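You operate a simulated robot arm through the tools that you are given. There is no shell and no other tool. Be economical: measure what you need, move in short steps, check, and stop when the job is done.

You are at the controls of a simulated two-armed robot. One attempt, no reset.

## Task
Wipe up the spill on the top of the steel bench with the cloth and put it back.

Only the result counts: the job must be done as asked and must still hold three seconds after the hand-in. Knocking over, shifting, dropping, spilling or breaking anything else fails it. Flat cloth is picked up by pressing the open fingertips on it (5 to 10 N) and closing them slowly along it; thin cloth reads only 2 to 8 mm in the jaws.

## Robot
Two 6-joint arms with three-finger grippers on one trunk, on a base that drives. Base frame: it is fixed to the floor where the robot stands at the start and does not move with it; the origin is under the middle of the robot, x ahead of it, y to its left, z up; the surface under the hand at the start is at about z = 860. Lengths are in mm, angles in rad, forces in N, time in s.
The left shoulder is at the start at [40, 147, 1342], the right one opposite. With the tool pointing down near the work surface each hand reaches from about 340 to 560 mm from the robot's upright axis, wherever it stands, measured 20 degrees to its own side. Payload 2.69 kg a hand.
The TCP of each hand is the grasp point between the finger pads, 29 mm short of the fingertips. In the tool frame z runs along the fingers and y along their closing line. The gripper opens to 120 mm. The gripper's body begins 78 mm behind the TCP.
Orientation is that of the tool frame in the base frame, as a unit quaternion [x, y, z, w]. With the fingers straight down and closing along the base's y, the tool's x points along the base's -x, its y along +y and its z along -z.

## Interface
- The arms move only by the tool drive_tool. It takes "left_increments", "right_increments" or both (then of equal length, played together; a hand with none holds still); each is a list of rows, each an object of numbers (a shift or turn left out is 0, a gripper value left out holds the last): "fingers": the opening, from 0 (shut) to 1 (fully open); "dx", "dy", "dz": the shift along the tool's x, y, z in units of 50 mm (1.0 is 50 mm); "wx", "wy", "wz": the turn, a rotation vector about the tool's x, y, z in units of 6 degrees (1.0 is 6 degrees). In form: [{"fingers": .., "dx": .., "dy": .., "dz": .., "wx": .., "wy": .., "wz": ..}, ...]. A call has 1 to 8 rows; each row shifts and turns the commanded pose from where the row before left it, along the tool's axes as they then stand. A call with a number of a shift or a turn outside -1 to 1 is refused whole. Rows are played at 5 a second. More than 50 mm and 0.15 rad between two rows, or a gripper value outside its range, and nothing of the call is played. A pose out of reach is approached as far as the arm can. The call stops where the force on the tool passes 40 N (or 10 N more than at its start, if that is more) or the arm is blocked; 0.2 s more then pass. Each finger halts on what it meets, pressing with about 26 N; the grip force reading is that of the motor and also rises with nothing between the fingers. The clock runs only during rows and for 0.2 s after the last one: add rows that do not move to give the fingers time. The reply holds the time, the measured pose of the TCP, the force on the tool along the base axes, the opening and the grip force, in the units named above and with some noise, with the torque about the TCP (base axes, N m) and any sound that the robot's microphone picked up.
- Cameras (640 x 400 px; columns grow to the right, rows downward): "scene" is now at [100.3, -5.9, 1552.3]; the picture's right is [-0.08, -1.00, -0.00], its down [-0.76, 0.06, -0.65] and it looks along [0.65, -0.05, -0.76] (base axes); focal length 285 px, centre (320, 200). "left" rides on the left gripper at [63, 0, -104] in its tool frame; the picture's right is [-0.01, 1.00, 0.00], its down [-0.83, 0.00, -0.56] and it looks along [-0.56, 0.00, 0.83] (tool axes); focal length 275 px, centre (320, 200). "right" rides on the right gripper at [63, 0, -104] in its tool frame; the picture's right is [0.01, 1.00, 0.00], its down [-0.83, 0.00, -0.56] and it looks along [-0.56, 0.00, 0.83] (tool axes); focal length 275 px, centre (320, 200). There is no depth. A picture from a camera that has moved, and an enlarged one, comes with that camera's place and axes in the base frame and with its lens.
- grab_frame(camera): a new picture of that camera. The clock stands still meanwhile.
- lift_body(by): slides the trunk up (or, below 0, down) by that many mm; the arms and the scene camera ride with it, the base frame stays. It gives what a move gives, with no picture.
- base_move(legs): drives the robot by 1 to 6 legs, each [ahead, turn to the left] in mm and rad, along the robot's own axes; the way and the turn of a leg run together, so that a leg with both is an arc; at most 1500 mm and 3.142 rad a leg. The arms and the cameras ride along, it lands a little off, and it stops where it bumps. It gives what a move gives.
- head_to(pan, tilt): turns the head with the scene camera to pan (to the left, within 1.501 rad either way) and tilt (down, from -0.506 to 1.204), counted from straight ahead of the robot. It gives what a move gives.
- close_up(camera, box): a new picture of the part [left, top, right, bottom] of that camera's present view, enlarged. The clock stands still meanwhile.
- finish_job(): hands the job in; it is judged then, once.

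Go step by step. Nothing tells you exact positions but the pictures and the camera data: compare them with the known pose of the tool, close in by small moves and look again before you grip or let go. The budget is 120 turns and 92 pictures, counting those below and the enlarged ones. Unless the task says otherwise, let go and move clear before handing in, and close with one line.

The tools are called after ">>>" by a JSON object that holds its "method" and its "body". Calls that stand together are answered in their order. drive_tool: Moves the arms, as the interface text tells. Its arguments: {"type":"object","properties":{"left_increments":{"type":"array"},"right_increments":{"type":"array"}},"required":[]} The other tools are called the same way: lift_body (by) slides the trunk up or down; base_move (legs) drives the base; head_to (pan, tilt) turns the head that bears the scene camera; grab_frame (camera) takes a picture; close_up (camera, box) takes an enlarged picture of a part of a camera's view; finish_job () hands the job in.

At the start:

```text
time: 0.0
left_position: [484.8, 96.4, 1019.8]
left_ee_rot: [-0.002, 1.0, 0.0, -0.001]
left_ft_force: [-0.4, 0.2, 0.1]
left_ft_torque: [0.04, -0.01, -0.02]
left_gripper_width: 119.7
left_grip_force: 0.1
right_position: [473.3, -305.8, 998.9]
right_ee_rot: [-0.002, 1.0, 0.0, 0.0]
right_ft_force: [-0.1, 0.5, 0.5]
right_ft_torque: [-0.01, 0.03, 0.0]
right_gripper_width: 120.1
right_grip_force: 0.1
trunk travel left (down, up): [-468.0, 29.0]
robot x, y, heading: [-2.9, -1.9, 0.002]
head pan, tilt: [-0.084, 0.864]
```

scene: 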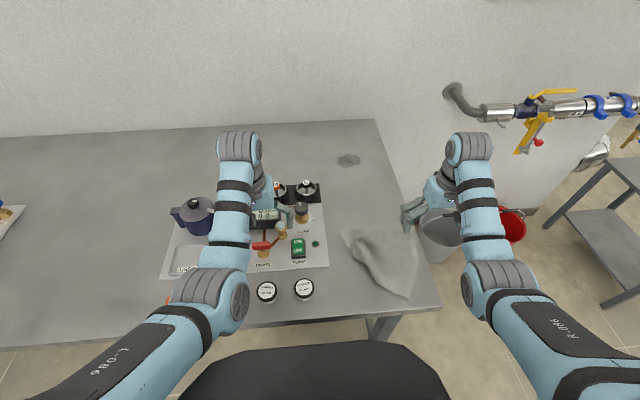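
right: 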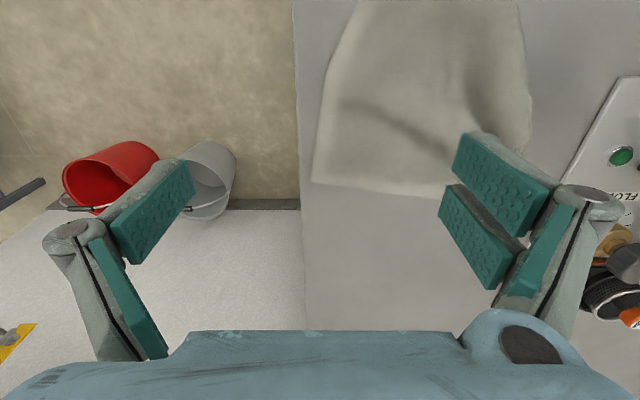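
left: 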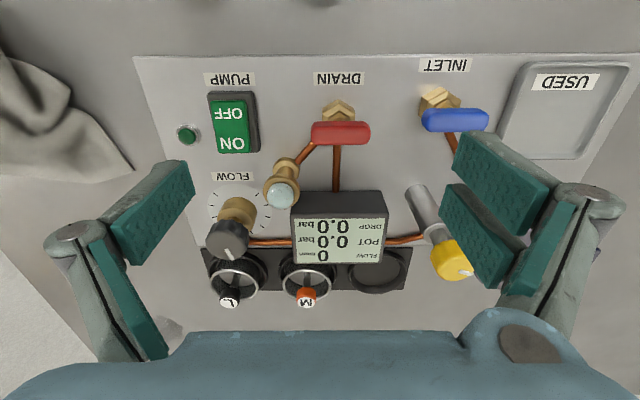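

The cloth lies near the bench's right-front corner, and there is a dark patch at the back that may be the spill. I'll enlarge both before moving.

>>> {"method": "close_up", "body": {"camera": "scene", "box": [300, 120, 460, 320]}}

>>> {"method": "head_to", "body": {"pan": -0.8, "tilt": 0.8}}

>>> {"method": "grab_frame", "body": {"camera": "scene"}}

>>> {"method": "head_to", "body": {"pan": 0.7, "tilt": 0.8}}

>>> {"method": "grab_frame", "body": {"camera": "scene"}}

```text
2.00 times, centred on (380, 220) of scene
camera zoom: at [100.3, -5.9, 1552.3], right [-0.08, -1.0, 0.0], down [-0.76, 0.06, -0.65], along [0.65, -0.05, -0.76], focal length 569 px, centre (200, 160)
```

zoom: 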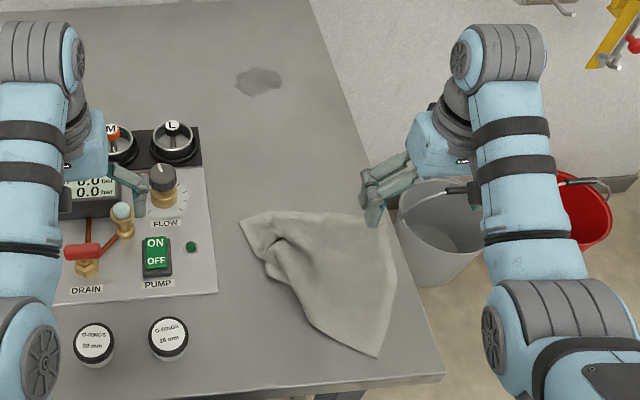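

```text
time: 1.1
left_position: [484.2, 97.6, 1020.4]
left_ee_rot: [-0.003, 1.0, 0.0, 0.0]
left_ft_force: [-0.7, -0.5, -0.3]
left_ft_torque: [0.0, 0.02, 0.03]
left_gripper_width: 119.8
left_grip_force: 0.0
right_position: [473.8, -306.1, 1000.1]
right_ee_rot: [-0.002, 1.0, 0.0, 0.0]
right_ft_force: [-0.3, 0.1, 0.3]
right_ft_torque: [0.0, 0.0, 0.03]
right_gripper_width: 119.9
right_grip_force: 0.1
trunk travel left (down, up): [-468.0, 29.0]
robot x, y, heading: [1.8, -1.7, -0.002]
head pan, tilt: [-0.799, 0.799]
```

```text
87 pictures are left
camera scene: at [79.4, -57.2, 1557.5], right [-0.72, -0.7, 0.0], down [-0.5, 0.51, -0.7], along [0.49, -0.5, -0.72], focal length 285 px, centre (320, 200)
```

scene: 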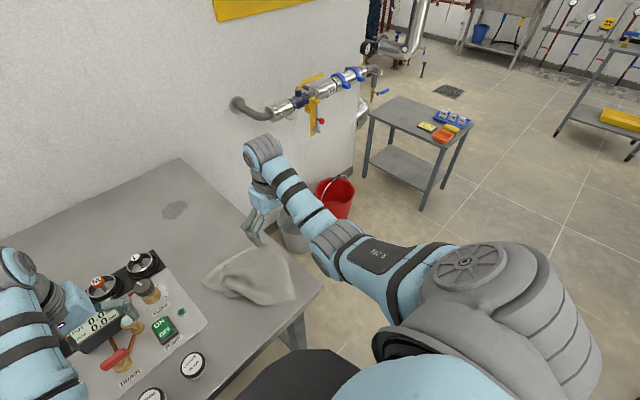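

```text
time: 2.7
left_position: [484.9, 95.7, 1019.9]
left_ee_rot: [-0.003, 1.0, -0.001, 0.0]
left_ft_force: [1.4, 0.0, -0.5]
left_ft_torque: [0.01, 0.05, 0.0]
left_gripper_width: 120.0
left_grip_force: 0.0
right_position: [474.4, -305.4, 998.9]
right_ee_rot: [-0.003, 1.0, 0.0, 0.0]
right_ft_force: [0.1, 0.1, -0.1]
right_ft_torque: [0.02, 0.0, 0.01]
right_gripper_width: 119.7
right_grip_force: 0.1
trunk travel left (down, up): [-468.0, 29.0]
robot x, y, heading: [-1.7, -1.0, -0.002]
head pan, tilt: [0.7, 0.799]
```

```text
86 pictures are left
camera scene: at [84.9, 52.5, 1557.5], right [0.64, -0.77, 0.0], down [-0.55, -0.46, -0.7], along [0.53, 0.45, -0.72], focal length 285 px, centre (320, 200)
```

scene: 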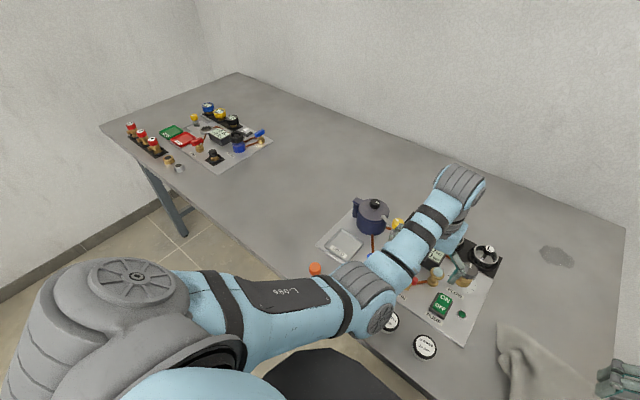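

The spill is the patch near (868, -174), which is too far to reach from here. The cloth is around (480, -210). I'll look down at my own base and at the buckets on the right.

>>> {"method": "head_to", "body": {"pan": -0.3, "tilt": 1.2}}

>>> {"method": "grab_frame", "body": {"camera": "scene"}}

>>> {"method": "head_to", "body": {"pan": -1.3, "tilt": 0.9}}

>>> {"method": "grab_frame", "body": {"camera": "scene"}}

>>> {"method": "grab_frame", "body": {"camera": "right"}}

```text
time: 4.0
left_position: [483.9, 96.4, 1019.8]
left_ee_rot: [-0.003, 1.0, 0.0, 0.0]
left_ft_force: [-0.2, -1.1, -0.8]
left_ft_torque: [-0.03, 0.01, -0.01]
left_gripper_width: 120.3
left_grip_force: 0.0
right_position: [473.6, -306.9, 999.1]
right_ee_rot: [-0.002, 1.0, -0.001, -0.001]
right_ft_force: [0.1, -0.1, 0.2]
right_ft_torque: [-0.01, 0.01, -0.02]
right_gripper_width: 120.3
right_grip_force: 0.1
trunk travel left (down, up): [-468.0, 29.0]
robot x, y, heading: [2.6, 2.3, 0.0]
head pan, tilt: [-0.3, 1.201]
```

```text
85 pictures are left
camera scene: at [76.6, -15.9, 1529.8], right [-0.29, -0.96, 0.0], down [-0.89, 0.27, -0.36], along [0.35, -0.11, -0.93], focal length 285 px, centre (320, 200)
```

scene: 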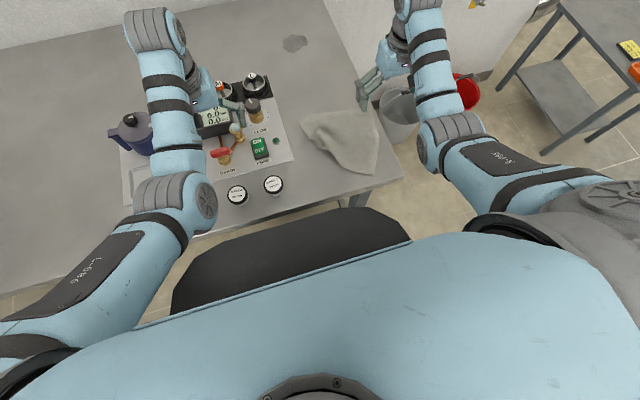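

```text
time: 5.2
left_position: [484.3, 96.6, 1020.6]
left_ee_rot: [-0.003, 1.0, 0.0, 0.0]
left_ft_force: [0.9, -0.7, 0.1]
left_ft_torque: [0.04, 0.0, 0.01]
left_gripper_width: 120.1
left_grip_force: 0.0
right_position: [474.0, -304.6, 999.4]
right_ee_rot: [-0.002, 1.0, 0.001, -0.001]
right_ft_force: [-0.7, -0.1, 0.3]
right_ft_torque: [0.01, 0.02, 0.02]
right_gripper_width: 120.0
right_grip_force: 0.1
trunk travel left (down, up): [-468.0, 29.0]
robot x, y, heading: [1.4, -0.4, -0.001]
head pan, tilt: [-1.3, 0.901]
```

```text
84 pictures are left
camera scene: at [43.4, -72.1, 1549.6], right [-0.96, -0.27, 0.0], down [-0.21, 0.76, -0.62], along [0.17, -0.6, -0.78], focal length 285 px, centre (320, 200)
```

scene: 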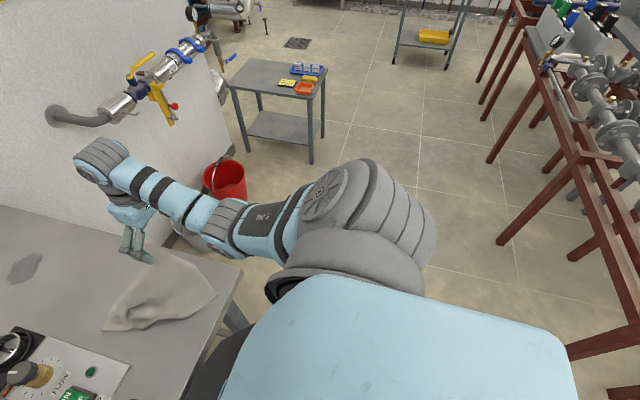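

```text
83 pictures are left
camera right: at [411.0, -307.6, 1103.2], right [-0.01, 1.0, 0.0], down [0.83, 0.01, 0.56], along [0.56, 0.01, -0.83], focal length 275 px, centre (320, 200)
```

right: 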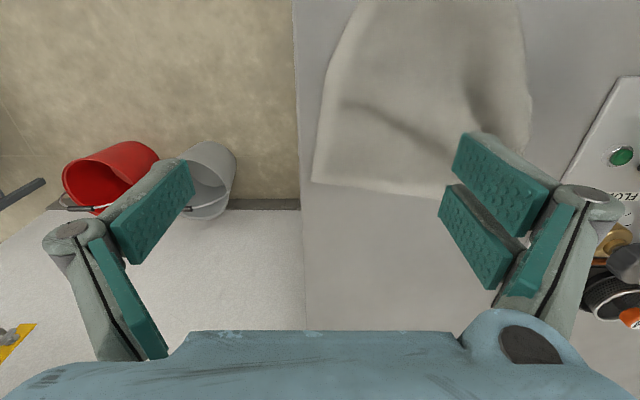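

The base front and its clearance to the bench are still unclear. I'll raise the trunk a little and compare the view, which tells me at what height the black part sits.

>>> {"method": "lift_body", "body": {"by": 28}}

>>> {"method": "head_to", "body": {"pan": -0.3, "tilt": 1.2}}

>>> {"method": "grab_frame", "body": {"camera": "scene"}}

```text
time: 6.0
left_position: [484.5, 96.1, 1047.3]
left_ee_rot: [-0.003, 1.0, 0.001, 0.0]
left_ft_force: [-0.9, -0.1, -1.1]
left_ft_torque: [0.01, -0.01, 0.03]
left_gripper_width: 119.9
left_grip_force: 0.0
right_position: [473.9, -306.3, 1027.8]
right_ee_rot: [-0.002, 1.0, 0.001, 0.0]
right_ft_force: [0.1, 0.7, 0.2]
right_ft_torque: [-0.01, 0.0, 0.03]
right_gripper_width: 120.1
right_grip_force: 0.0
trunk travel left (down, up): [-496.0, 1.0]
robot x, y, heading: [-1.3, 2.2, 0.003]
head pan, tilt: [-1.3, 0.901]
```

```text
time: 7.2
left_position: [483.6, 98.3, 1046.9]
left_ee_rot: [-0.003, 1.0, 0.0, -0.001]
left_ft_force: [0.6, 0.3, 0.1]
left_ft_torque: [0.02, 0.0, 0.03]
left_gripper_width: 120.0
left_grip_force: 0.1
right_position: [474.9, -306.3, 1027.4]
right_ee_rot: [-0.002, 1.0, 0.0, -0.001]
right_ft_force: [0.0, 0.0, 0.2]
right_ft_torque: [0.02, -0.04, 0.0]
right_gripper_width: 119.8
right_grip_force: 0.0
trunk travel left (down, up): [-496.0, 1.0]
robot x, y, heading: [1.4, 3.3, -0.002]
head pan, tilt: [-0.3, 1.201]
```

```text
82 pictures are left
camera scene: at [76.4, -16.0, 1556.7], right [-0.3, -0.95, 0.0], down [-0.89, 0.28, -0.36], along [0.35, -0.11, -0.93], focal length 285 px, centre (320, 200)
```

scene: 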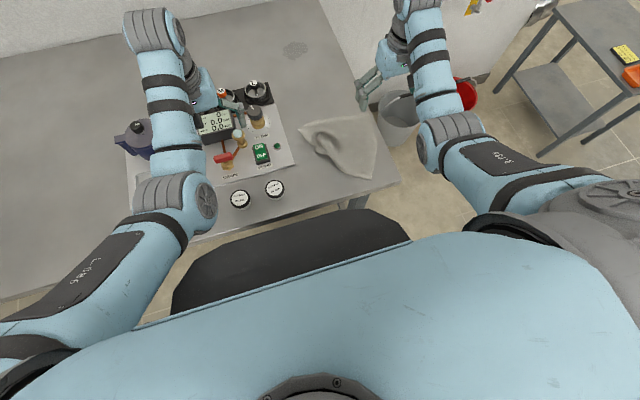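

The black part rides with the trunk, so it is torso and not base. I'll bring the right hand over the middle of the cloth, about (465, -205), part open, and look again.

>>> {"method": "drive_tool", "body": {"right_increments": [{"dy": 0.7, "fingers": 0.7}, {"dy": 0.7}, {"dy": 0.6}, {"dz": 0.6}, {"dz": 0.6}]}}

>>> {"method": "grab_frame", "body": {"camera": "right"}}

>>> {"method": "head_to", "body": {"pan": -0.3, "tilt": 0.9}}

>>> {"method": "grab_frame", "body": {"camera": "scene"}}

```text
time: 8.4
left_position: [484.7, 96.6, 1046.5]
left_ee_rot: [-0.001, 1.0, 0.0, 0.0]
left_ft_force: [-0.5, -0.1, -0.1]
left_ft_torque: [0.0, 0.01, 0.05]
left_gripper_width: 119.9
left_grip_force: 0.1
right_position: [479.2, -205.4, 962.5]
right_ee_rot: [-0.002, 1.0, 0.0, 0.0]
right_ft_force: [-0.3, -0.1, 0.5]
right_ft_torque: [0.02, 0.0, 0.02]
right_gripper_width: 83.9
right_grip_force: 0.0
right hand out of reach, approached as far as the arm can: row 1
trunk travel left (down, up): [-496.0, 1.0]
robot x, y, heading: [4.6, -0.5, 0.004]
head pan, tilt: [-0.3, 1.201]
```

```text
81 pictures are left
camera right: at [415.2, -207.4, 1066.4], right [-0.01, 1.0, 0.0], down [0.83, 0.01, 0.56], along [0.56, 0.01, -0.83], focal length 275 px, centre (320, 200)
```

right: 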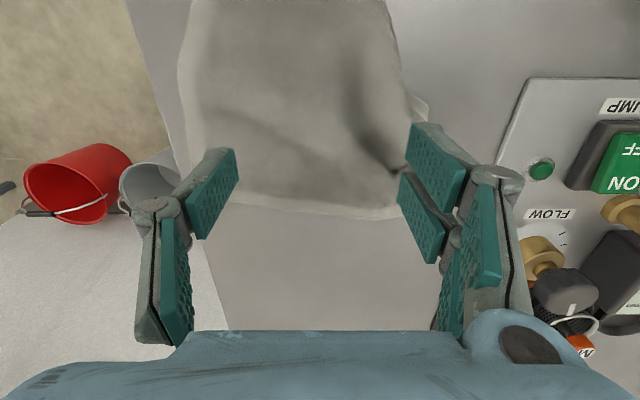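

```text
time: 9.2
left_position: [484.5, 96.7, 1047.1]
left_ee_rot: [-0.002, 1.0, 0.0, 0.0]
left_ft_force: [0.3, 0.3, -0.1]
left_ft_torque: [-0.01, -0.01, -0.01]
left_gripper_width: 120.0
left_grip_force: 0.0
right_position: [478.8, -206.0, 962.1]
right_ee_rot: [-0.002, 1.0, 0.0, 0.001]
right_ft_force: [0.5, -0.2, 0.0]
right_ft_torque: [0.01, -0.02, 0.03]
right_gripper_width: 84.3
right_grip_force: 0.1
trunk travel left (down, up): [-496.0, 1.0]
robot x, y, heading: [-1.3, -0.6, -0.0]
head pan, tilt: [-0.3, 0.901]
```

```text
80 pictures are left
camera scene: at [95.3, -21.6, 1576.4], right [-0.3, -0.96, 0.0], down [-0.75, 0.23, -0.62], along [0.59, -0.18, -0.78], focal length 285 px, centre (320, 200)
```

scene: 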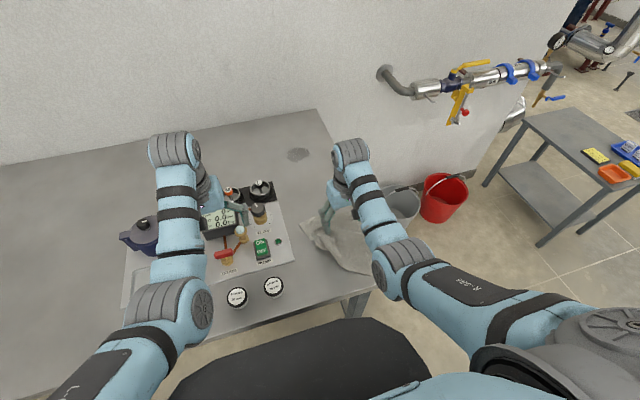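

The hand is above the cloth, which spans about x 355–565 and y -315 to -130. Before gripping I'll test how far forward the arm reaches with the trunk lower, starting by raising both hands.

>>> {"method": "drive_tool", "body": {"right_increments": [{"dz": -1}, {"dz": -1}, {"dz": -1}, {"dz": -1}], "left_increments": [{"dz": -1}, {"dz": -1}, {"dz": -1}, {"dz": -1}]}}

>>> {"method": "lift_body", "body": {"by": -200}}

>>> {"method": "drive_tool", "body": {"right_increments": [{"dx": -1}, {"dx": -1}, {"dx": -1}, {"dx": -1}, {"dx": -1}, {"dx": -1}]}}

```text
time: 10.2
left_position: [545.6, 81.7, 1219.6]
left_ee_rot: [-0.002, 1.0, -0.001, 0.0]
left_ft_force: [-0.2, 0.0, 1.1]
left_ft_torque: [0.02, 0.04, 0.02]
left_gripper_width: 120.0
left_grip_force: 0.1
left hand out of reach, approached as far as the arm can: row 1, 2, 3, 4
right_position: [544.0, -203.1, 1125.7]
right_ee_rot: [-0.002, 1.0, 0.001, 0.001]
right_ft_force: [0.4, 0.3, 0.1]
right_ft_torque: [0.0, -0.03, 0.0]
right_gripper_width: 84.4
right_grip_force: 0.0
right hand out of reach, approached as far as the arm can: row 2, 3, 4
trunk travel left (down, up): [-496.0, 1.0]
robot x, y, heading: [-0.5, 2.1, -0.001]
head pan, tilt: [-0.3, 0.901]
```

```text
time: 12.4
left_position: [545.0, 82.2, 1019.7]
left_ee_rot: [-0.002, 1.0, 0.0, -0.001]
left_ft_force: [0.0, 0.4, -0.5]
left_ft_torque: [0.02, -0.01, 0.01]
left_gripper_width: 119.9
left_grip_force: 0.0
right_position: [545.0, -203.2, 925.1]
right_ee_rot: [-0.002, 1.0, -0.001, -0.001]
right_ft_force: [0.7, -0.2, 0.0]
right_ft_torque: [0.03, 0.03, -0.03]
right_gripper_width: 84.0
right_grip_force: 0.1
trunk travel left (down, up): [-296.0, 201.0]
robot x, y, heading: [-1.2, -1.5, 0.002]
head pan, tilt: [-0.3, 0.901]
```

```text
time: 13.8
left_position: [545.5, 80.2, 1020.6]
left_ee_rot: [-0.002, 1.0, -0.001, -0.001]
left_ft_force: [-0.2, 0.3, -0.9]
left_ft_torque: [0.01, 0.01, 0.03]
left_gripper_width: 119.9
left_grip_force: 0.0
right_position: [574.3, -203.2, 927.3]
right_ee_rot: [-0.002, 1.0, 0.001, -0.001]
right_ft_force: [-0.2, -0.2, 0.0]
right_ft_torque: [0.0, 0.0, 0.05]
right_gripper_width: 83.8
right_grip_force: 0.1
right hand out of reach, approached as far as the arm can: row 1, 2, 3, 4, 5, 6
trunk travel left (down, up): [-296.0, 201.0]
robot x, y, heading: [2.5, 0.0, 0.003]
head pan, tilt: [-0.3, 0.901]
```

With the tool straight down the forward limit is about x = 574. I'll tilt the fingers forward to push the reach further.

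>>> {"method": "drive_tool", "body": {"right_increments": [{"wy": -1}, {"wy": -1}, {"wy": -1}, {"wy": -1}, {"wy": -1}, {"wy": -1}, {"wy": -1}, {"wy": -1}]}}

>>> {"method": "drive_tool", "body": {"right_increments": [{"dx": -0.67, "dz": 0.74}, {"dx": -0.67, "dz": 0.74}, {"dx": -0.67, "dz": 0.74}, {"dx": -0.67, "dz": 0.74}, {"dx": -0.67, "dz": 0.74}, {"dx": -0.67, "dz": 0.74}]}}

>>> {"method": "grab_frame", "body": {"camera": "scene"}}

```text
time: 15.6
left_position: [544.5, 80.9, 1019.1]
left_ee_rot: [-0.002, 1.0, -0.001, -0.001]
left_ft_force: [0.5, -0.6, -0.2]
left_ft_torque: [0.04, -0.02, -0.01]
left_gripper_width: 120.3
left_grip_force: 0.0
right_position: [572.1, -209.8, 926.7]
right_ee_rot: [-0.002, 0.913, 0.0, 0.407]
right_ft_force: [-0.4, -0.8, 0.3]
right_ft_torque: [0.02, 0.0, 0.01]
right_gripper_width: 84.3
right_grip_force: 0.1
trunk travel left (down, up): [-296.0, 201.0]
robot x, y, heading: [0.4, -1.7, -0.002]
head pan, tilt: [-0.3, 0.901]
```

```text
time: 17.0
left_position: [546.1, 80.8, 1019.1]
left_ee_rot: [-0.002, 1.0, 0.001, -0.001]
left_ft_force: [0.7, 0.1, -0.9]
left_ft_torque: [0.0, 0.02, -0.04]
left_gripper_width: 119.9
left_grip_force: 0.1
right_position: [730.4, -209.6, 925.8]
right_ee_rot: [-0.002, 0.913, 0.001, 0.408]
right_ft_force: [0.2, -0.6, -0.4]
right_ft_torque: [-0.04, 0.0, -0.02]
right_gripper_width: 84.0
right_grip_force: 0.0
right hand out of reach, approached as far as the arm can: row 4, 5, 6
trunk travel left (down, up): [-296.0, 201.0]
robot x, y, heading: [0.9, 1.1, 0.003]
head pan, tilt: [-0.3, 0.901]
```

```text
79 pictures are left
camera scene: at [95.5, -21.5, 1376.7], right [-0.3, -0.96, 0.0], down [-0.75, 0.23, -0.62], along [0.59, -0.18, -0.78], focal length 285 px, centre (320, 200)
```

scene: 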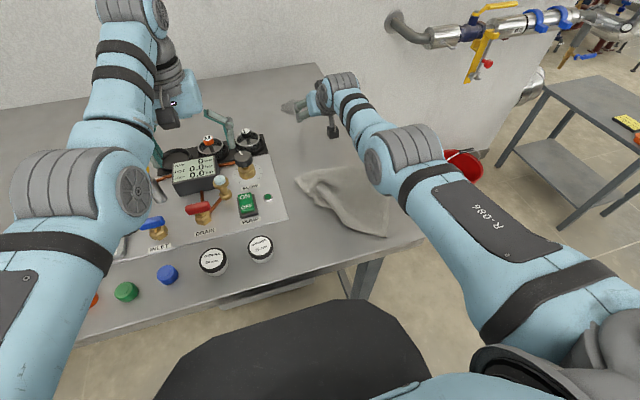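

Tilting works: about 730 mm at this trunk height. The base fits under the bench edge but meets the front leg, so the best stand is off the bench's right-front corner, near (400, -680), heading about 1.13. From there both the cloth and the spill should be in reach. I'll retract the arm and raise the trunk first.

>>> {"method": "drive_tool", "body": {"right_increments": [{"dx": 0.67, "dz": -0.74}, {"dx": 0.67, "dz": -0.74}, {"dx": 0.67, "dz": -0.74}, {"dx": 0.67, "dz": -0.74}]}}

>>> {"method": "drive_tool", "body": {"right_increments": [{"wy": 1}, {"wy": 1}, {"wy": 1}, {"wy": 1}, {"wy": 1}, {"wy": 1}, {"wy": 1}, {"wy": 1}]}}

>>> {"method": "lift_body", "body": {"by": 200}}

>>> {"method": "head_to", "body": {"pan": -1.45, "tilt": 0.45}}

>>> {"method": "grab_frame", "body": {"camera": "scene"}}

```text
time: 18.0
left_position: [543.8, 81.0, 1020.9]
left_ee_rot: [-0.002, 1.0, 0.0, 0.0]
left_ft_force: [0.4, -0.1, 0.1]
left_ft_torque: [-0.03, -0.01, -0.02]
left_gripper_width: 120.0
left_grip_force: 0.0
right_position: [526.3, -208.0, 927.0]
right_ee_rot: [-0.002, 0.914, 0.001, 0.406]
right_ft_force: [-0.1, 0.1, 0.1]
right_ft_torque: [0.0, -0.02, 0.0]
right_gripper_width: 84.2
right_grip_force: 0.0
trunk travel left (down, up): [-296.0, 201.0]
robot x, y, heading: [-0.4, -4.6, 0.002]
head pan, tilt: [-0.3, 0.901]
```

```text
time: 19.8
left_position: [545.6, 81.2, 1018.4]
left_ee_rot: [-0.003, 1.0, -0.001, -0.001]
left_ft_force: [0.4, 0.0, 0.4]
left_ft_torque: [-0.01, -0.02, 0.0]
left_gripper_width: 119.7
left_grip_force: 0.2
right_position: [543.4, -205.7, 915.0]
right_ee_rot: [-0.002, 1.0, 0.001, -0.001]
right_ft_force: [-0.2, 0.3, 1.4]
right_ft_torque: [0.03, 0.02, -0.02]
right_gripper_width: 83.9
right_grip_force: 0.1
right hand out of reach, approached as far as the arm can: row 5, 6, 7
trunk travel left (down, up): [-296.0, 201.0]
robot x, y, heading: [-2.6, 0.8, 0.004]
head pan, tilt: [-0.3, 0.901]
```

```text
time: 22.0
left_position: [547.4, 81.4, 1218.7]
left_ee_rot: [-0.003, 1.0, 0.0, -0.001]
left_ft_force: [-0.1, -0.2, -0.3]
left_ft_torque: [0.02, 0.02, 0.0]
left_gripper_width: 120.1
left_grip_force: 0.1
right_position: [542.9, -205.4, 1113.7]
right_ee_rot: [-0.001, 1.0, 0.0, 0.0]
right_ft_force: [-0.3, -0.2, 1.0]
right_ft_torque: [0.02, -0.01, -0.02]
right_gripper_width: 84.1
right_grip_force: 0.1
trunk travel left (down, up): [-496.0, 1.0]
robot x, y, heading: [3.8, -2.9, -0.003]
head pan, tilt: [-0.3, 0.901]
```

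```text
time: 23.3
left_position: [546.5, 81.8, 1219.2]
left_ee_rot: [-0.003, 1.0, 0.0, -0.001]
left_ft_force: [0.0, 0.4, -0.4]
left_ft_torque: [0.0, 0.02, -0.01]
left_gripper_width: 120.0
left_grip_force: 0.1
right_position: [542.7, -205.5, 1114.3]
right_ee_rot: [-0.002, 1.0, 0.001, 0.0]
right_ft_force: [-1.0, 0.0, 0.3]
right_ft_torque: [0.0, 0.0, -0.02]
right_gripper_width: 84.0
right_grip_force: 0.1
trunk travel left (down, up): [-496.0, 1.0]
robot x, y, heading: [0.3, -1.9, 0.0]
head pan, tilt: [-1.45, 0.45]
```

```text
78 pictures are left
camera scene: at [34.4, -90.5, 1614.8], right [-0.99, -0.12, 0.0], down [-0.05, 0.43, -0.9], along [0.11, -0.89, -0.44], focal length 285 px, centre (320, 200)
```

scene: 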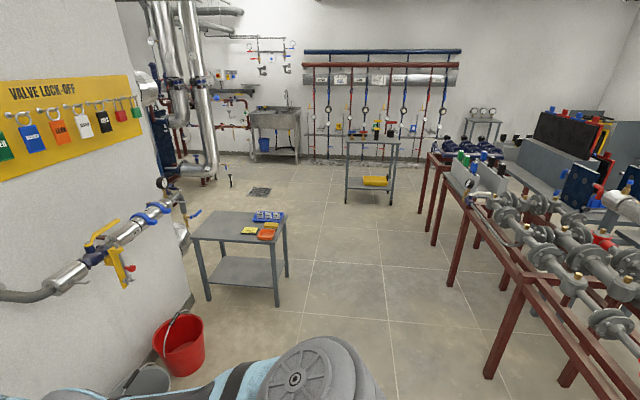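

The floor to the right is clear. I'll back up, go around the bench corner with a wide margin, and stop short of the final stand.

>>> {"method": "base_move", "body": {"legs": [[-220, 0], [0, -1.45], [700, 0], [0, 0.69], [506, 0], [0, 1.89]]}}

>>> {"method": "head_to", "body": {"pan": -0.3, "tilt": 0.9}}

>>> {"method": "grab_frame", "body": {"camera": "scene"}}

```text
time: 40.9
left_position: [414.2, -471.8, 1219.7]
left_ee_rot: [-0.565, 0.825, -0.001, 0.0]
left_ft_force: [0.0, 0.2, 0.0]
left_ft_torque: [0.04, -0.01, 0.02]
left_gripper_width: 120.0
left_grip_force: 0.0
right_position: [680.4, -577.2, 1116.1]
right_ee_rot: [-0.565, 0.825, 0.0, 0.0]
right_ft_force: [0.8, 1.1, 0.1]
right_ft_torque: [-0.01, -0.03, 0.01]
right_gripper_width: 84.3
right_grip_force: 0.0
trunk travel left (down, up): [-496.0, 1.0]
robot x, y, heading: [284.8, -1009.9, 1.196]
head pan, tilt: [-1.45, 0.45]
```

```text
time: 42.2
left_position: [413.7, -471.9, 1219.1]
left_ee_rot: [-0.565, 0.825, -0.001, -0.001]
left_ft_force: [0.1, 0.3, 0.2]
left_ft_torque: [0.0, 0.01, 0.0]
left_gripper_width: 119.8
left_grip_force: 0.0
right_position: [680.3, -579.2, 1113.8]
right_ee_rot: [-0.565, 0.825, 0.0, 0.0]
right_ft_force: [-0.3, 0.6, 0.1]
right_ft_torque: [-0.02, 0.02, 0.02]
right_gripper_width: 84.1
right_grip_force: 0.0
trunk travel left (down, up): [-496.0, 1.0]
robot x, y, heading: [292.6, -1012.9, 1.197]
head pan, tilt: [-0.3, 0.901]
```

```text
77 pictures are left
camera scene: at [347.7, -930.2, 1576.5], right [0.78, -0.63, 0.0], down [-0.49, -0.61, -0.62], along [0.39, 0.48, -0.78], focal length 285 px, centre (320, 200)
```

scene: 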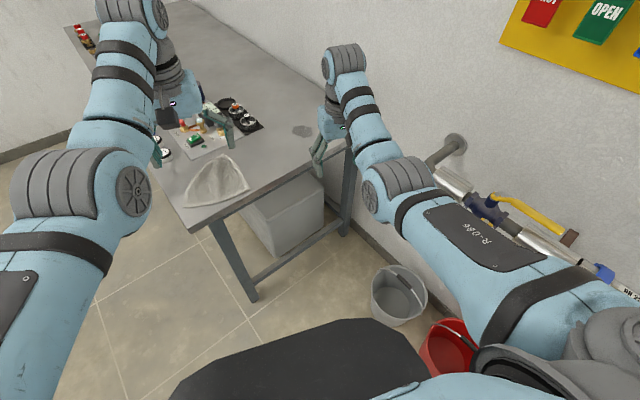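

From here the spots are: gray bucket at (962, -785), red bucket at (972, -1077), bench right legs at (384, -270) and (1090, -268). I'll turn slightly left and advance part of the way.

>>> {"method": "base_move", "body": {"legs": [[0, 0.055], [200, 0]]}}

>>> {"method": "head_to", "body": {"pan": -0.5, "tilt": 1.1}}

>>> {"method": "grab_frame", "body": {"camera": "scene"}}

```text
time: 44.3
left_position: [447.0, -278.0, 1221.2]
left_ee_rot: [-0.587, 0.81, 0.0, 0.001]
left_ft_force: [-0.5, -0.9, -0.2]
left_ft_torque: [0.05, 0.02, -0.01]
left_gripper_width: 119.9
left_grip_force: 0.1
right_position: [717.3, -368.8, 1116.2]
right_ee_rot: [-0.587, 0.809, 0.001, 0.002]
right_ft_force: [-0.6, -0.4, 0.4]
right_ft_torque: [0.09, -0.04, 0.02]
right_gripper_width: 84.0
right_grip_force: 0.1
trunk travel left (down, up): [-496.0, 1.0]
robot x, y, heading: [353.5, -813.2, 1.253]
head pan, tilt: [-0.3, 0.901]
```

```text
time: 45.0
left_position: [447.4, -275.1, 1220.7]
left_ee_rot: [-0.587, 0.81, 0.0, 0.0]
left_ft_force: [-0.2, -0.7, 0.6]
left_ft_torque: [0.02, -0.01, 0.0]
left_gripper_width: 120.1
left_grip_force: 0.1
right_position: [718.5, -366.5, 1114.7]
right_ee_rot: [-0.587, 0.809, 0.001, 0.0]
right_ft_force: [0.6, -1.3, 0.3]
right_ft_torque: [-0.01, 0.01, 0.03]
right_gripper_width: 84.3
right_grip_force: 0.1
trunk travel left (down, up): [-496.0, 1.0]
robot x, y, heading: [352.5, -816.3, 1.252]
head pan, tilt: [-0.499, 1.1]
```

```text
76 pictures are left
camera scene: at [408.5, -754.7, 1562.8], right [0.68, -0.73, 0.0], down [-0.65, -0.61, -0.46], along [0.33, 0.31, -0.89], focal length 285 px, centre (320, 200)
```

scene: 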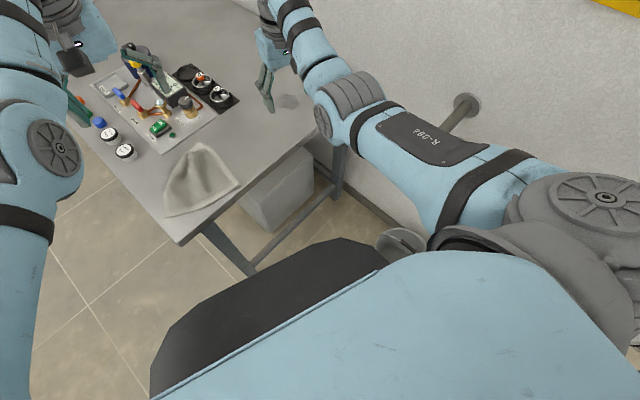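

The base front is about 350 mm ahead of the axis, so roughly 90 mm more still clears the bench leg. I'll advance 90 and look.

>>> {"method": "base_move", "body": {"legs": [[90, 0]]}}

>>> {"method": "head_to", "body": {"pan": 0.0, "tilt": 1.0}}

>>> {"method": "grab_frame", "body": {"camera": "scene"}}

>>> {"method": "grab_frame", "body": {"camera": "right"}}

```text
time: 46.6
left_position: [484.1, -179.0, 1219.5]
left_ee_rot: [-0.588, 0.808, 0.008, 0.02]
left_ft_force: [0.6, -0.2, -0.7]
left_ft_torque: [-0.08, 0.04, -0.03]
left_gripper_width: 119.8
left_grip_force: 0.0
right_position: [746.4, -278.0, 1111.1]
right_ee_rot: [-0.587, 0.81, 0.008, 0.011]
right_ft_force: [0.3, 0.9, 0.5]
right_ft_torque: [-0.09, 0.0, 0.03]
right_gripper_width: 84.1
right_grip_force: 0.1
trunk travel left (down, up): [-496.0, 1.0]
robot x, y, heading: [383.6, -725.7, 1.256]
head pan, tilt: [-0.499, 1.1]
stopped in leg 1: the robot was blocked; the commanded pose is now the measured one
```

```text
time: 47.5
left_position: [482.7, -186.2, 1222.0]
left_ee_rot: [-0.589, 0.808, 0.01, 0.023]
left_ft_force: [-0.2, 0.1, 0.1]
left_ft_torque: [0.04, -0.05, 0.01]
left_gripper_width: 119.8
left_grip_force: 0.0
right_position: [745.5, -285.6, 1116.2]
right_ee_rot: [-0.587, 0.81, 0.01, 0.014]
right_ft_force: [-0.3, 0.2, -0.4]
right_ft_torque: [0.0, -0.04, 0.0]
right_gripper_width: 83.9
right_grip_force: 0.1
trunk travel left (down, up): [-496.0, 1.0]
robot x, y, heading: [379.8, -728.4, 1.25]
head pan, tilt: [0.0, 1.0]
```

```text
75 pictures are left
camera scene: at [414.3, -641.9, 1569.2], right [0.95, -0.32, 0.0], down [-0.27, -0.8, -0.54], along [0.17, 0.51, -0.84], focal length 285 px, centre (320, 200)
```

scene: 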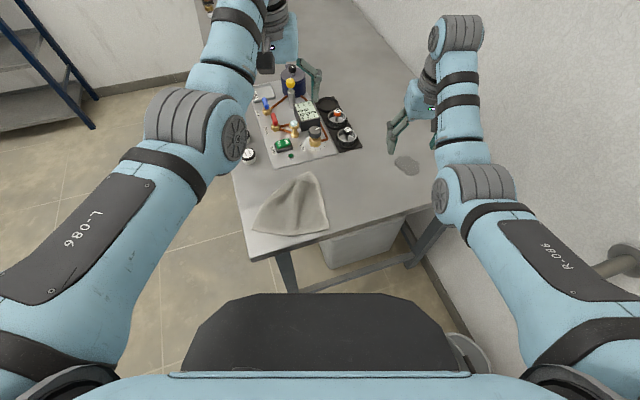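

```text
74 pictures are left
camera right: at [724.8, -349.6, 1217.0], right [-0.95, 0.31, 0.0], down [0.25, 0.77, 0.58], along [0.18, 0.56, -0.81], focal length 275 px, centre (320, 200)
```

right: 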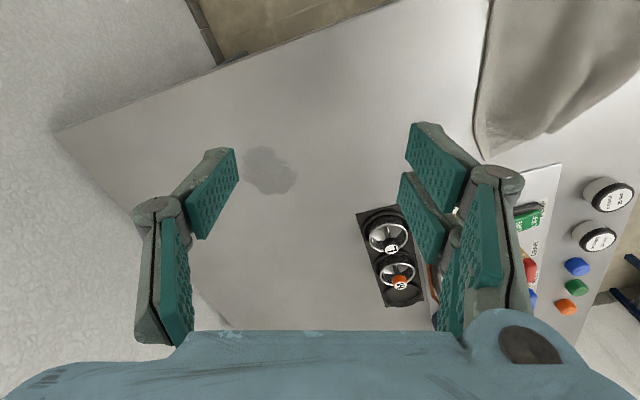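

I touched the bench end bar and the robot is leaning very slightly. I'll back off a little and recheck.

>>> {"method": "base_move", "body": {"legs": [[-22, 0]]}}

>>> {"method": "grab_frame", "body": {"camera": "scene"}}

```text
time: 48.3
left_position: [477.0, -203.2, 1219.0]
left_ee_rot: [-0.588, 0.808, 0.008, 0.02]
left_ft_force: [-0.8, 1.0, 0.0]
left_ft_torque: [-0.07, 0.01, -0.01]
left_gripper_width: 120.3
left_grip_force: 0.1
right_position: [739.3, -303.7, 1114.4]
right_ee_rot: [-0.586, 0.81, 0.008, 0.012]
right_ft_force: [0.4, 0.0, -0.1]
right_ft_torque: [-0.07, 0.02, 0.01]
right_gripper_width: 84.1
right_grip_force: 0.0
trunk travel left (down, up): [-496.0, 1.0]
robot x, y, heading: [372.2, -752.5, 1.251]
head pan, tilt: [0.0, 1.0]
```

```text
73 pictures are left
camera scene: at [408.7, -658.3, 1568.9], right [0.95, -0.31, 0.0], down [-0.27, -0.8, -0.54], along [0.17, 0.51, -0.84], focal length 285 px, centre (320, 200)
```

scene: 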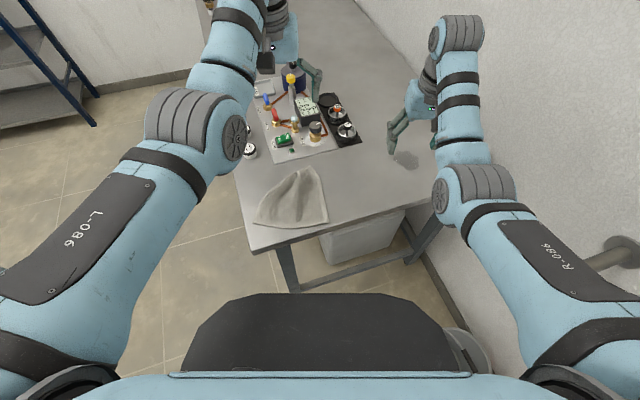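

The bench and the objects on it look unmoved. I'll swing the left hand off to the left, clear of the bench, since it currently hangs over the cloth.

>>> {"method": "drive_tool", "body": {"left_increments": [{"dy": 1, "dx": 0.3}, {"dy": 1, "dx": 0.3}, {"dy": 1, "dx": 0.4}, {"dy": 1, "dx": 0.5}, {"dy": 1, "dx": 0.5}, {"dy": 1, "dx": 0.5}, {"dy": 1, "dx": 0.6}]}}

>>> {"method": "lift_body", "body": {"by": -100}}

>>> {"method": "grab_frame", "body": {"camera": "scene"}}

```text
refused: row 1 steps farther than a row can; nothing moved
```

```text
time: 49.6
left_position: [475.7, -206.9, 1121.9]
left_ee_rot: [-0.588, 0.809, 0.011, 0.024]
left_ft_force: [0.1, -0.1, -0.4]
left_ft_torque: [-0.01, -0.03, 0.02]
left_gripper_width: 120.2
left_grip_force: 0.2
right_position: [738.0, -305.9, 1016.4]
right_ee_rot: [-0.587, 0.81, 0.01, 0.014]
right_ft_force: [-0.1, 0.4, 0.4]
right_ft_torque: [-0.01, 0.0, -0.01]
right_gripper_width: 84.3
right_grip_force: 0.0
trunk travel left (down, up): [-396.0, 101.0]
robot x, y, heading: [376.7, -747.1, 1.249]
head pan, tilt: [0.0, 1.0]
```

```text
72 pictures are left
camera scene: at [407.0, -663.5, 1469.3], right [0.95, -0.31, 0.0], down [-0.26, -0.8, -0.54], along [0.17, 0.51, -0.84], focal length 285 px, centre (320, 200)
```

scene: 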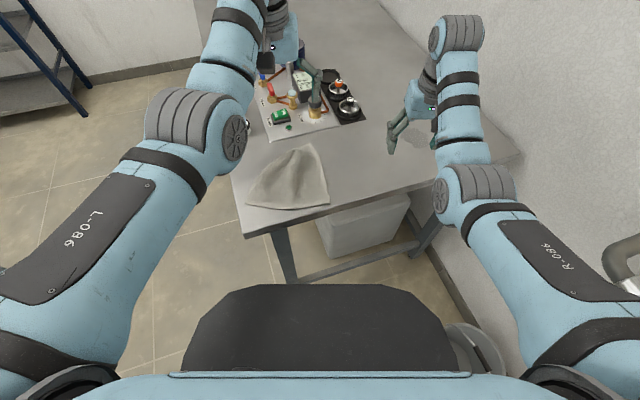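

That row was too long, so I'll repeat the left swing with shorter rows.

>>> {"method": "drive_tool", "body": {"left_increments": [{"dy": 0.9, "dx": 0.2}, {"dy": 0.9, "dx": 0.3}, {"dy": 0.9, "dx": 0.3}, {"dy": 0.9, "dx": 0.4}, {"dy": 0.9, "dx": 0.4}, {"dy": 0.9, "dx": 0.4}, {"dy": 0.85, "dx": 0.5}, {"dy": 0.85, "dx": 0.5}]}}

>>> {"method": "grab_frame", "body": {"camera": "scene"}}

```text
time: 51.4
left_position: [120.8, -124.3, 1100.8]
left_ee_rot: [-0.588, 0.808, 0.009, 0.023]
left_ft_force: [-0.4, 0.0, 0.1]
left_ft_torque: [-0.01, -0.02, 0.01]
left_gripper_width: 120.1
left_grip_force: 0.2
left hand out of reach, approached as far as the arm can: row 1, 2, 3, 4, 5, 6, 7, 8
right_position: [735.7, -306.7, 1017.7]
right_ee_rot: [-0.587, 0.81, 0.011, 0.015]
right_ft_force: [0.3, 0.3, 0.7]
right_ft_torque: [0.01, 0.0, -0.01]
right_gripper_width: 84.3
right_grip_force: 0.1
trunk travel left (down, up): [-396.0, 101.0]
robot x, y, heading: [374.7, -751.6, 1.251]
head pan, tilt: [0.0, 1.0]
```

```text
71 pictures are left
camera scene: at [404.0, -664.1, 1469.6], right [0.95, -0.31, 0.0], down [-0.26, -0.8, -0.54], along [0.17, 0.51, -0.84], focal length 285 px, centre (320, 200)
```

scene: 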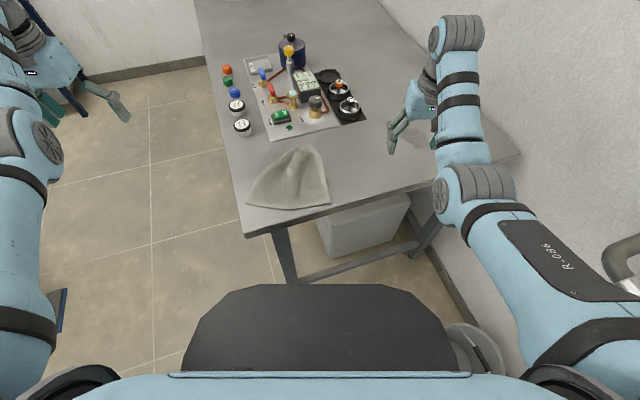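

The left arm is clear. The cloth is roughly a triangle: (545, -101), (548, -310), (347, -258). I'll tilt the right tool about 24° forward and slide it over the cloth's middle, near (485, -225).

>>> {"method": "drive_tool", "body": {"right_increments": [{"wy": -1}, {"wy": -1}, {"wy": -1}, {"wy": -1}]}}

>>> {"method": "drive_tool", "body": {"right_increments": [{"dy": 0.9}, {"dy": 0.9}, {"dy": 0.9}, {"dy": 0.9}, {"dy": 0.9}, {"dy": 0.8}]}}

>>> {"method": "grab_frame", "body": {"camera": "right"}}

>>> {"method": "grab_frame", "body": {"camera": "scene"}}

```text
time: 52.4
left_position: [123.6, -123.2, 1100.5]
left_ee_rot: [-0.588, 0.808, 0.01, 0.022]
left_ft_force: [0.1, 0.1, 0.1]
left_ft_torque: [0.01, 0.0, 0.01]
left_gripper_width: 120.1
left_grip_force: 0.0
right_position: [741.3, -301.9, 1013.3]
right_ee_rot: [-0.572, 0.788, 0.133, 0.183]
right_ft_force: [0.3, 0.1, -0.6]
right_ft_torque: [0.03, -0.01, 0.0]
right_gripper_width: 84.0
right_grip_force: 0.1
right hand out of reach, approached as far as the arm can: row 1
trunk travel left (down, up): [-396.0, 101.0]
robot x, y, heading: [374.3, -754.1, 1.25]
head pan, tilt: [0.0, 1.0]
```

```text
time: 53.8
left_position: [123.4, -123.4, 1099.7]
left_ee_rot: [-0.588, 0.808, 0.009, 0.023]
left_ft_force: [-0.1, 0.4, -0.2]
left_ft_torque: [0.0, 0.0, -0.02]
left_gripper_width: 119.9
left_grip_force: 0.1
right_position: [581.3, -178.7, 1002.4]
right_ee_rot: [-0.572, 0.788, 0.134, 0.181]
right_ft_force: [0.3, -0.5, 0.1]
right_ft_torque: [0.01, 0.01, -0.01]
right_gripper_width: 84.3
right_grip_force: 0.0
right hand out of reach, approached as far as the arm can: row 4, 5, 6
trunk travel left (down, up): [-396.0, 101.0]
robot x, y, heading: [378.4, -749.2, 1.25]
head pan, tilt: [0.0, 1.0]
```

```text
70 pictures are left
camera right: at [550.3, -277.7, 1067.8], right [-0.95, 0.3, 0.0], down [0.15, 0.48, 0.86], along [0.26, 0.82, -0.5], focal length 275 px, centre (320, 200)
```

right: 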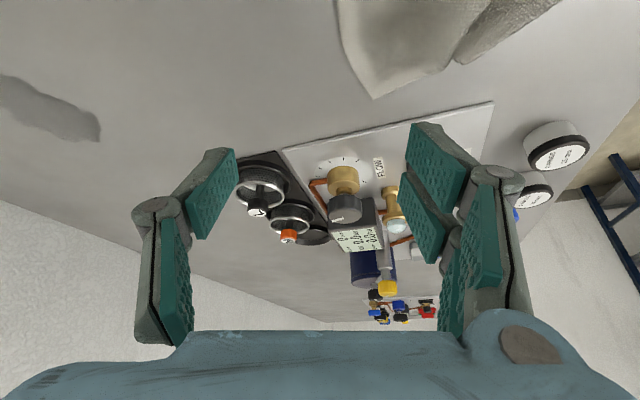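

```text
69 pictures are left
camera scene: at [405.4, -663.3, 1469.6], right [0.95, -0.31, 0.0], down [-0.26, -0.8, -0.54], along [0.17, 0.51, -0.84], focal length 285 px, centre (320, 200)
```

scene: 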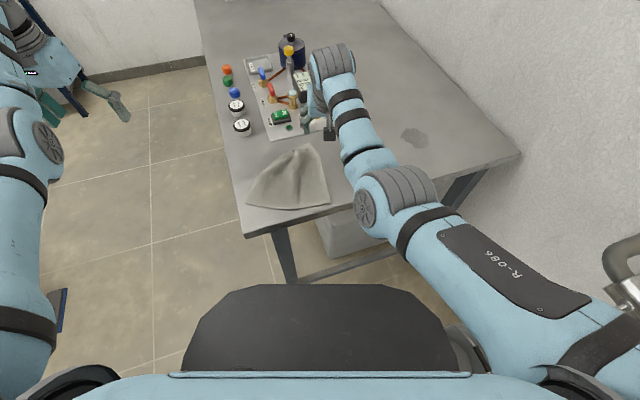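

The arm jams against its inner limit when the hand is high. I'll back off over bare bench, come down lower, and then slide to the cloth.

>>> {"method": "drive_tool", "body": {"right_increments": [{"dy": -0.95}, {"dy": -0.95}, {"dx": 0.45, "dz": 0.4}, {"dx": 0.45, "dz": 0.4}, {"dx": 0.6, "dz": 0.2}, {"dx": 0.6, "dz": 0.0}]}}

>>> {"method": "grab_frame", "body": {"camera": "right"}}

```text
time: 55.2
left_position: [123.6, -123.2, 1100.2]
left_ee_rot: [-0.588, 0.809, 0.011, 0.024]
left_ft_force: [0.9, 0.8, -0.4]
left_ft_torque: [0.05, -0.01, -0.02]
left_gripper_width: 120.1
left_grip_force: 0.1
right_position: [650.7, -275.8, 910.0]
right_ee_rot: [-0.572, 0.789, 0.132, 0.183]
right_ft_force: [-0.3, -0.6, -0.7]
right_ft_torque: [0.01, -0.02, 0.03]
right_gripper_width: 83.8
right_grip_force: 0.0
trunk travel left (down, up): [-396.0, 101.0]
robot x, y, heading: [375.1, -753.0, 1.246]
head pan, tilt: [0.0, 1.0]
```

```text
68 pictures are left
camera right: at [619.4, -374.0, 975.3], right [-0.95, 0.31, 0.0], down [0.15, 0.48, 0.86], along [0.27, 0.82, -0.5], focal length 275 px, centre (320, 200)
```

right: 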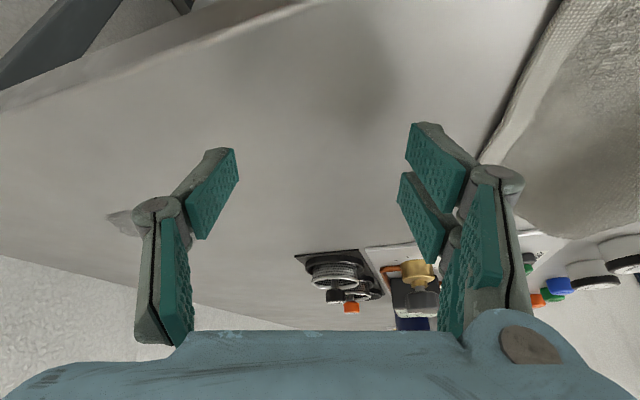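

It now moves freely near the surface. I'll raise the hand slightly and slide left to the cloth's middle.

>>> {"method": "drive_tool", "body": {"right_increments": [{"dx": -0.3, "dz": -0.6}, {"dy": 0.87}, {"dy": 0.87}, {"dy": 0.87}, {"dy": 0.87}]}}

>>> {"method": "grab_frame", "body": {"camera": "right"}}

>>> {"method": "close_up", "body": {"camera": "scene", "box": [220, 100, 380, 220]}}

```text
time: 56.4
left_position: [122.7, -123.4, 1099.9]
left_ee_rot: [-0.588, 0.808, 0.009, 0.023]
left_ft_force: [0.3, 0.8, -0.1]
left_ft_torque: [0.02, -0.03, -0.01]
left_gripper_width: 120.2
left_grip_force: 0.0
right_position: [576.0, -184.7, 927.3]
right_ee_rot: [-0.57, 0.79, 0.13, 0.184]
right_ft_force: [0.3, 0.0, -0.9]
right_ft_torque: [0.0, 0.01, -0.01]
right_gripper_width: 83.7
right_grip_force: 0.1
right hand out of reach, approached as far as the arm can: row 3, 4, 5
trunk travel left (down, up): [-396.0, 101.0]
robot x, y, heading: [371.0, -752.2, 1.252]
head pan, tilt: [0.0, 1.0]
```

```text
67 pictures are left
camera right: at [543.8, -282.9, 992.5], right [-0.95, 0.31, 0.0], down [0.15, 0.48, 0.86], along [0.27, 0.82, -0.5], focal length 275 px, centre (320, 200)
```

right: 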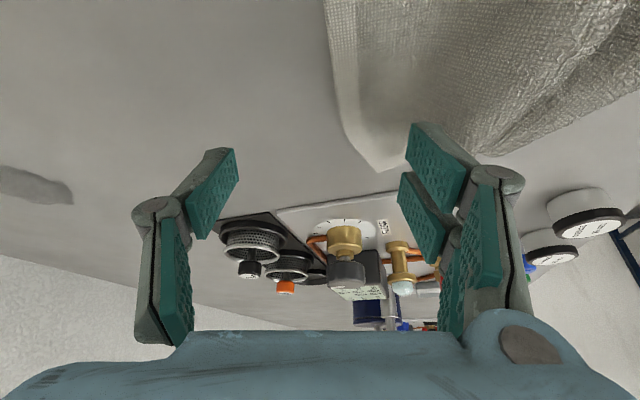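

```text
3.33 times, centred on (300, 160) of scene
camera zoom: at [405.1, -663.0, 1469.6], right [0.95, -0.31, 0.0], down [-0.26, -0.8, -0.54], along [0.17, 0.51, -0.84], focal length 949 px, centre (387, 333)
```

zoom: 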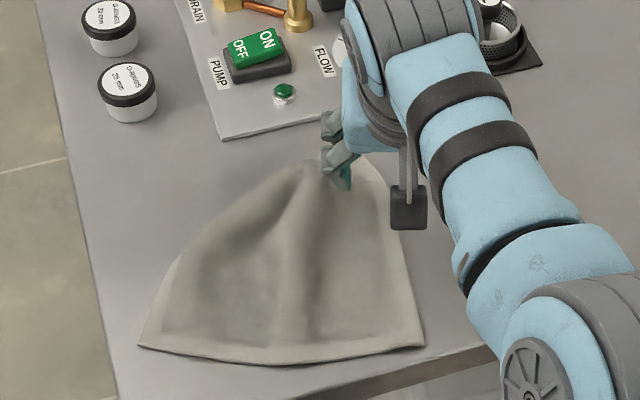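

The right hand can't cross the robot's midline. Turning the base left about 0.3 rad puts both the cloth and the spill on the right side, so I'll pull the hand back, raise it and turn.

>>> {"method": "drive_tool", "body": {"right_increments": [{"dx": 0.5, "dz": -0.8}, {"dx": 0.7, "dz": -0.6}, {"dx": 0.7, "dz": -0.4}]}}

>>> {"method": "base_move", "body": {"legs": [[0, 0.3]]}}

>>> {"method": "grab_frame", "body": {"camera": "scene"}}

```text
time: 57.4
left_position: [124.1, -123.2, 1099.1]
left_ee_rot: [-0.588, 0.808, 0.01, 0.023]
left_ft_force: [0.1, 0.4, 0.1]
left_ft_torque: [0.01, -0.03, 0.0]
left_gripper_width: 120.1
left_grip_force: 0.1
right_position: [674.8, -281.2, 958.8]
right_ee_rot: [-0.555, 0.796, 0.098, 0.222]
right_ft_force: [-0.1, -0.6, 0.0]
right_ft_torque: [-0.02, 0.03, -0.02]
right_gripper_width: 84.0
right_grip_force: 0.0
right hand out of reach, approached as far as the arm can: row 1, 2, 3
trunk travel left (down, up): [-396.0, 101.0]
robot x, y, heading: [379.1, -755.0, 1.254]
head pan, tilt: [0.0, 1.0]
stopped in row 3 (right hand): the arm was blocked; the commanded pose is now the measured one
```

```text
time: 58.8
left_position: [-49.9, -225.8, 1100.3]
left_ee_rot: [-0.702, 0.712, 0.014, 0.021]
left_ft_force: [0.5, 0.7, -0.4]
left_ft_torque: [-0.01, 0.02, -0.02]
left_gripper_width: 120.2
left_grip_force: 0.2
right_position: [523.6, -214.0, 957.5]
right_ee_rot: [-0.668, 0.704, 0.128, 0.204]
right_ft_force: [-0.1, 0.4, -0.3]
right_ft_torque: [-0.01, -0.02, 0.0]
right_gripper_width: 84.1
right_grip_force: 0.0
trunk travel left (down, up): [-396.0, 101.0]
robot x, y, heading: [375.0, -747.6, 1.555]
head pan, tilt: [0.0, 1.0]
```

```text
65 pictures are left
camera scene: at [380.8, -659.0, 1469.6], right [1.0, -0.02, 0.0], down [-0.02, -0.84, -0.54], along [0.01, 0.54, -0.84], focal length 285 px, centre (320, 200)
```

scene: 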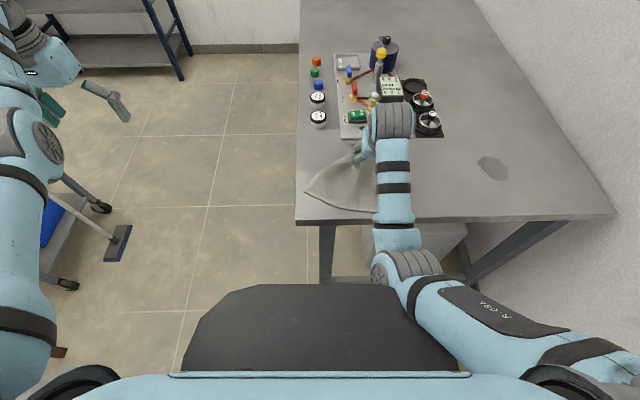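

This view is good: the cloth is under the right hand with the spill to its right. I'll level the fingers and go lower over the cloth's middle at about (480, -235).

>>> {"method": "drive_tool", "body": {"right_increments": [{"wx": -1}, {"dy": 0.86}, {"dx": 0.4, "dz": 0.22}, {"dx": 0.4, "dz": 0.22}, {}]}}

>>> {"method": "grab_frame", "body": {"camera": "right"}}

>>> {"method": "close_up", "body": {"camera": "scene", "box": [280, 120, 440, 240]}}

```text
time: 60.2
left_position: [-51.8, -226.1, 1100.8]
left_ee_rot: [-0.703, 0.711, 0.014, 0.021]
left_ft_force: [-0.1, 0.6, -0.3]
left_ft_torque: [0.02, -0.01, -0.02]
left_gripper_width: 119.9
left_grip_force: 0.1
right_position: [531.6, -212.2, 944.0]
right_ee_rot: [-0.662, 0.698, 0.153, 0.228]
right_ft_force: [0.2, 0.5, 0.0]
right_ft_torque: [-0.01, -0.01, 0.01]
right_gripper_width: 84.0
right_grip_force: 0.1
trunk travel left (down, up): [-396.0, 101.0]
robot x, y, heading: [371.9, -746.7, 1.551]
head pan, tilt: [0.0, 1.0]
stopped in row 5 (right hand): the arm was blocked; the commanded pose is now the measured one
```

```text
64 pictures are left
camera right: at [519.2, -320.7, 999.3], right [-0.99, 0.07, -0.09], down [-0.05, 0.42, 0.9], along [0.11, 0.9, -0.42], focal length 275 px, centre (320, 200)
```

right: 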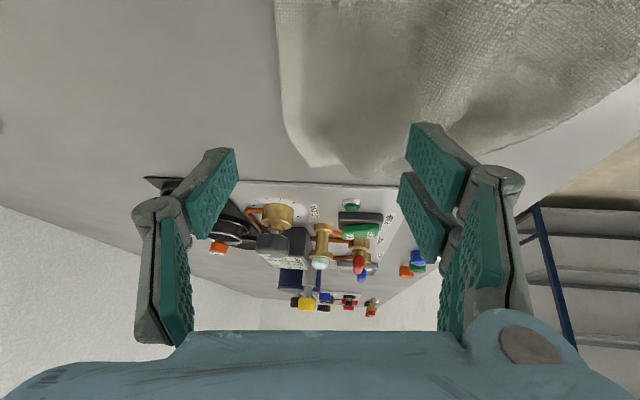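

```text
3.33 times, centred on (360, 180) of scene
camera zoom: at [379.5, -659.3, 1469.6], right [1.0, -0.02, 0.0], down [-0.02, -0.84, -0.54], along [0.01, 0.54, -0.84], focal length 949 px, centre (187, 267)
```

zoom: 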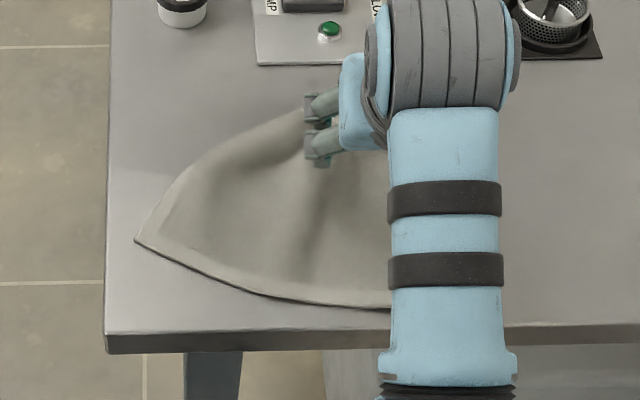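

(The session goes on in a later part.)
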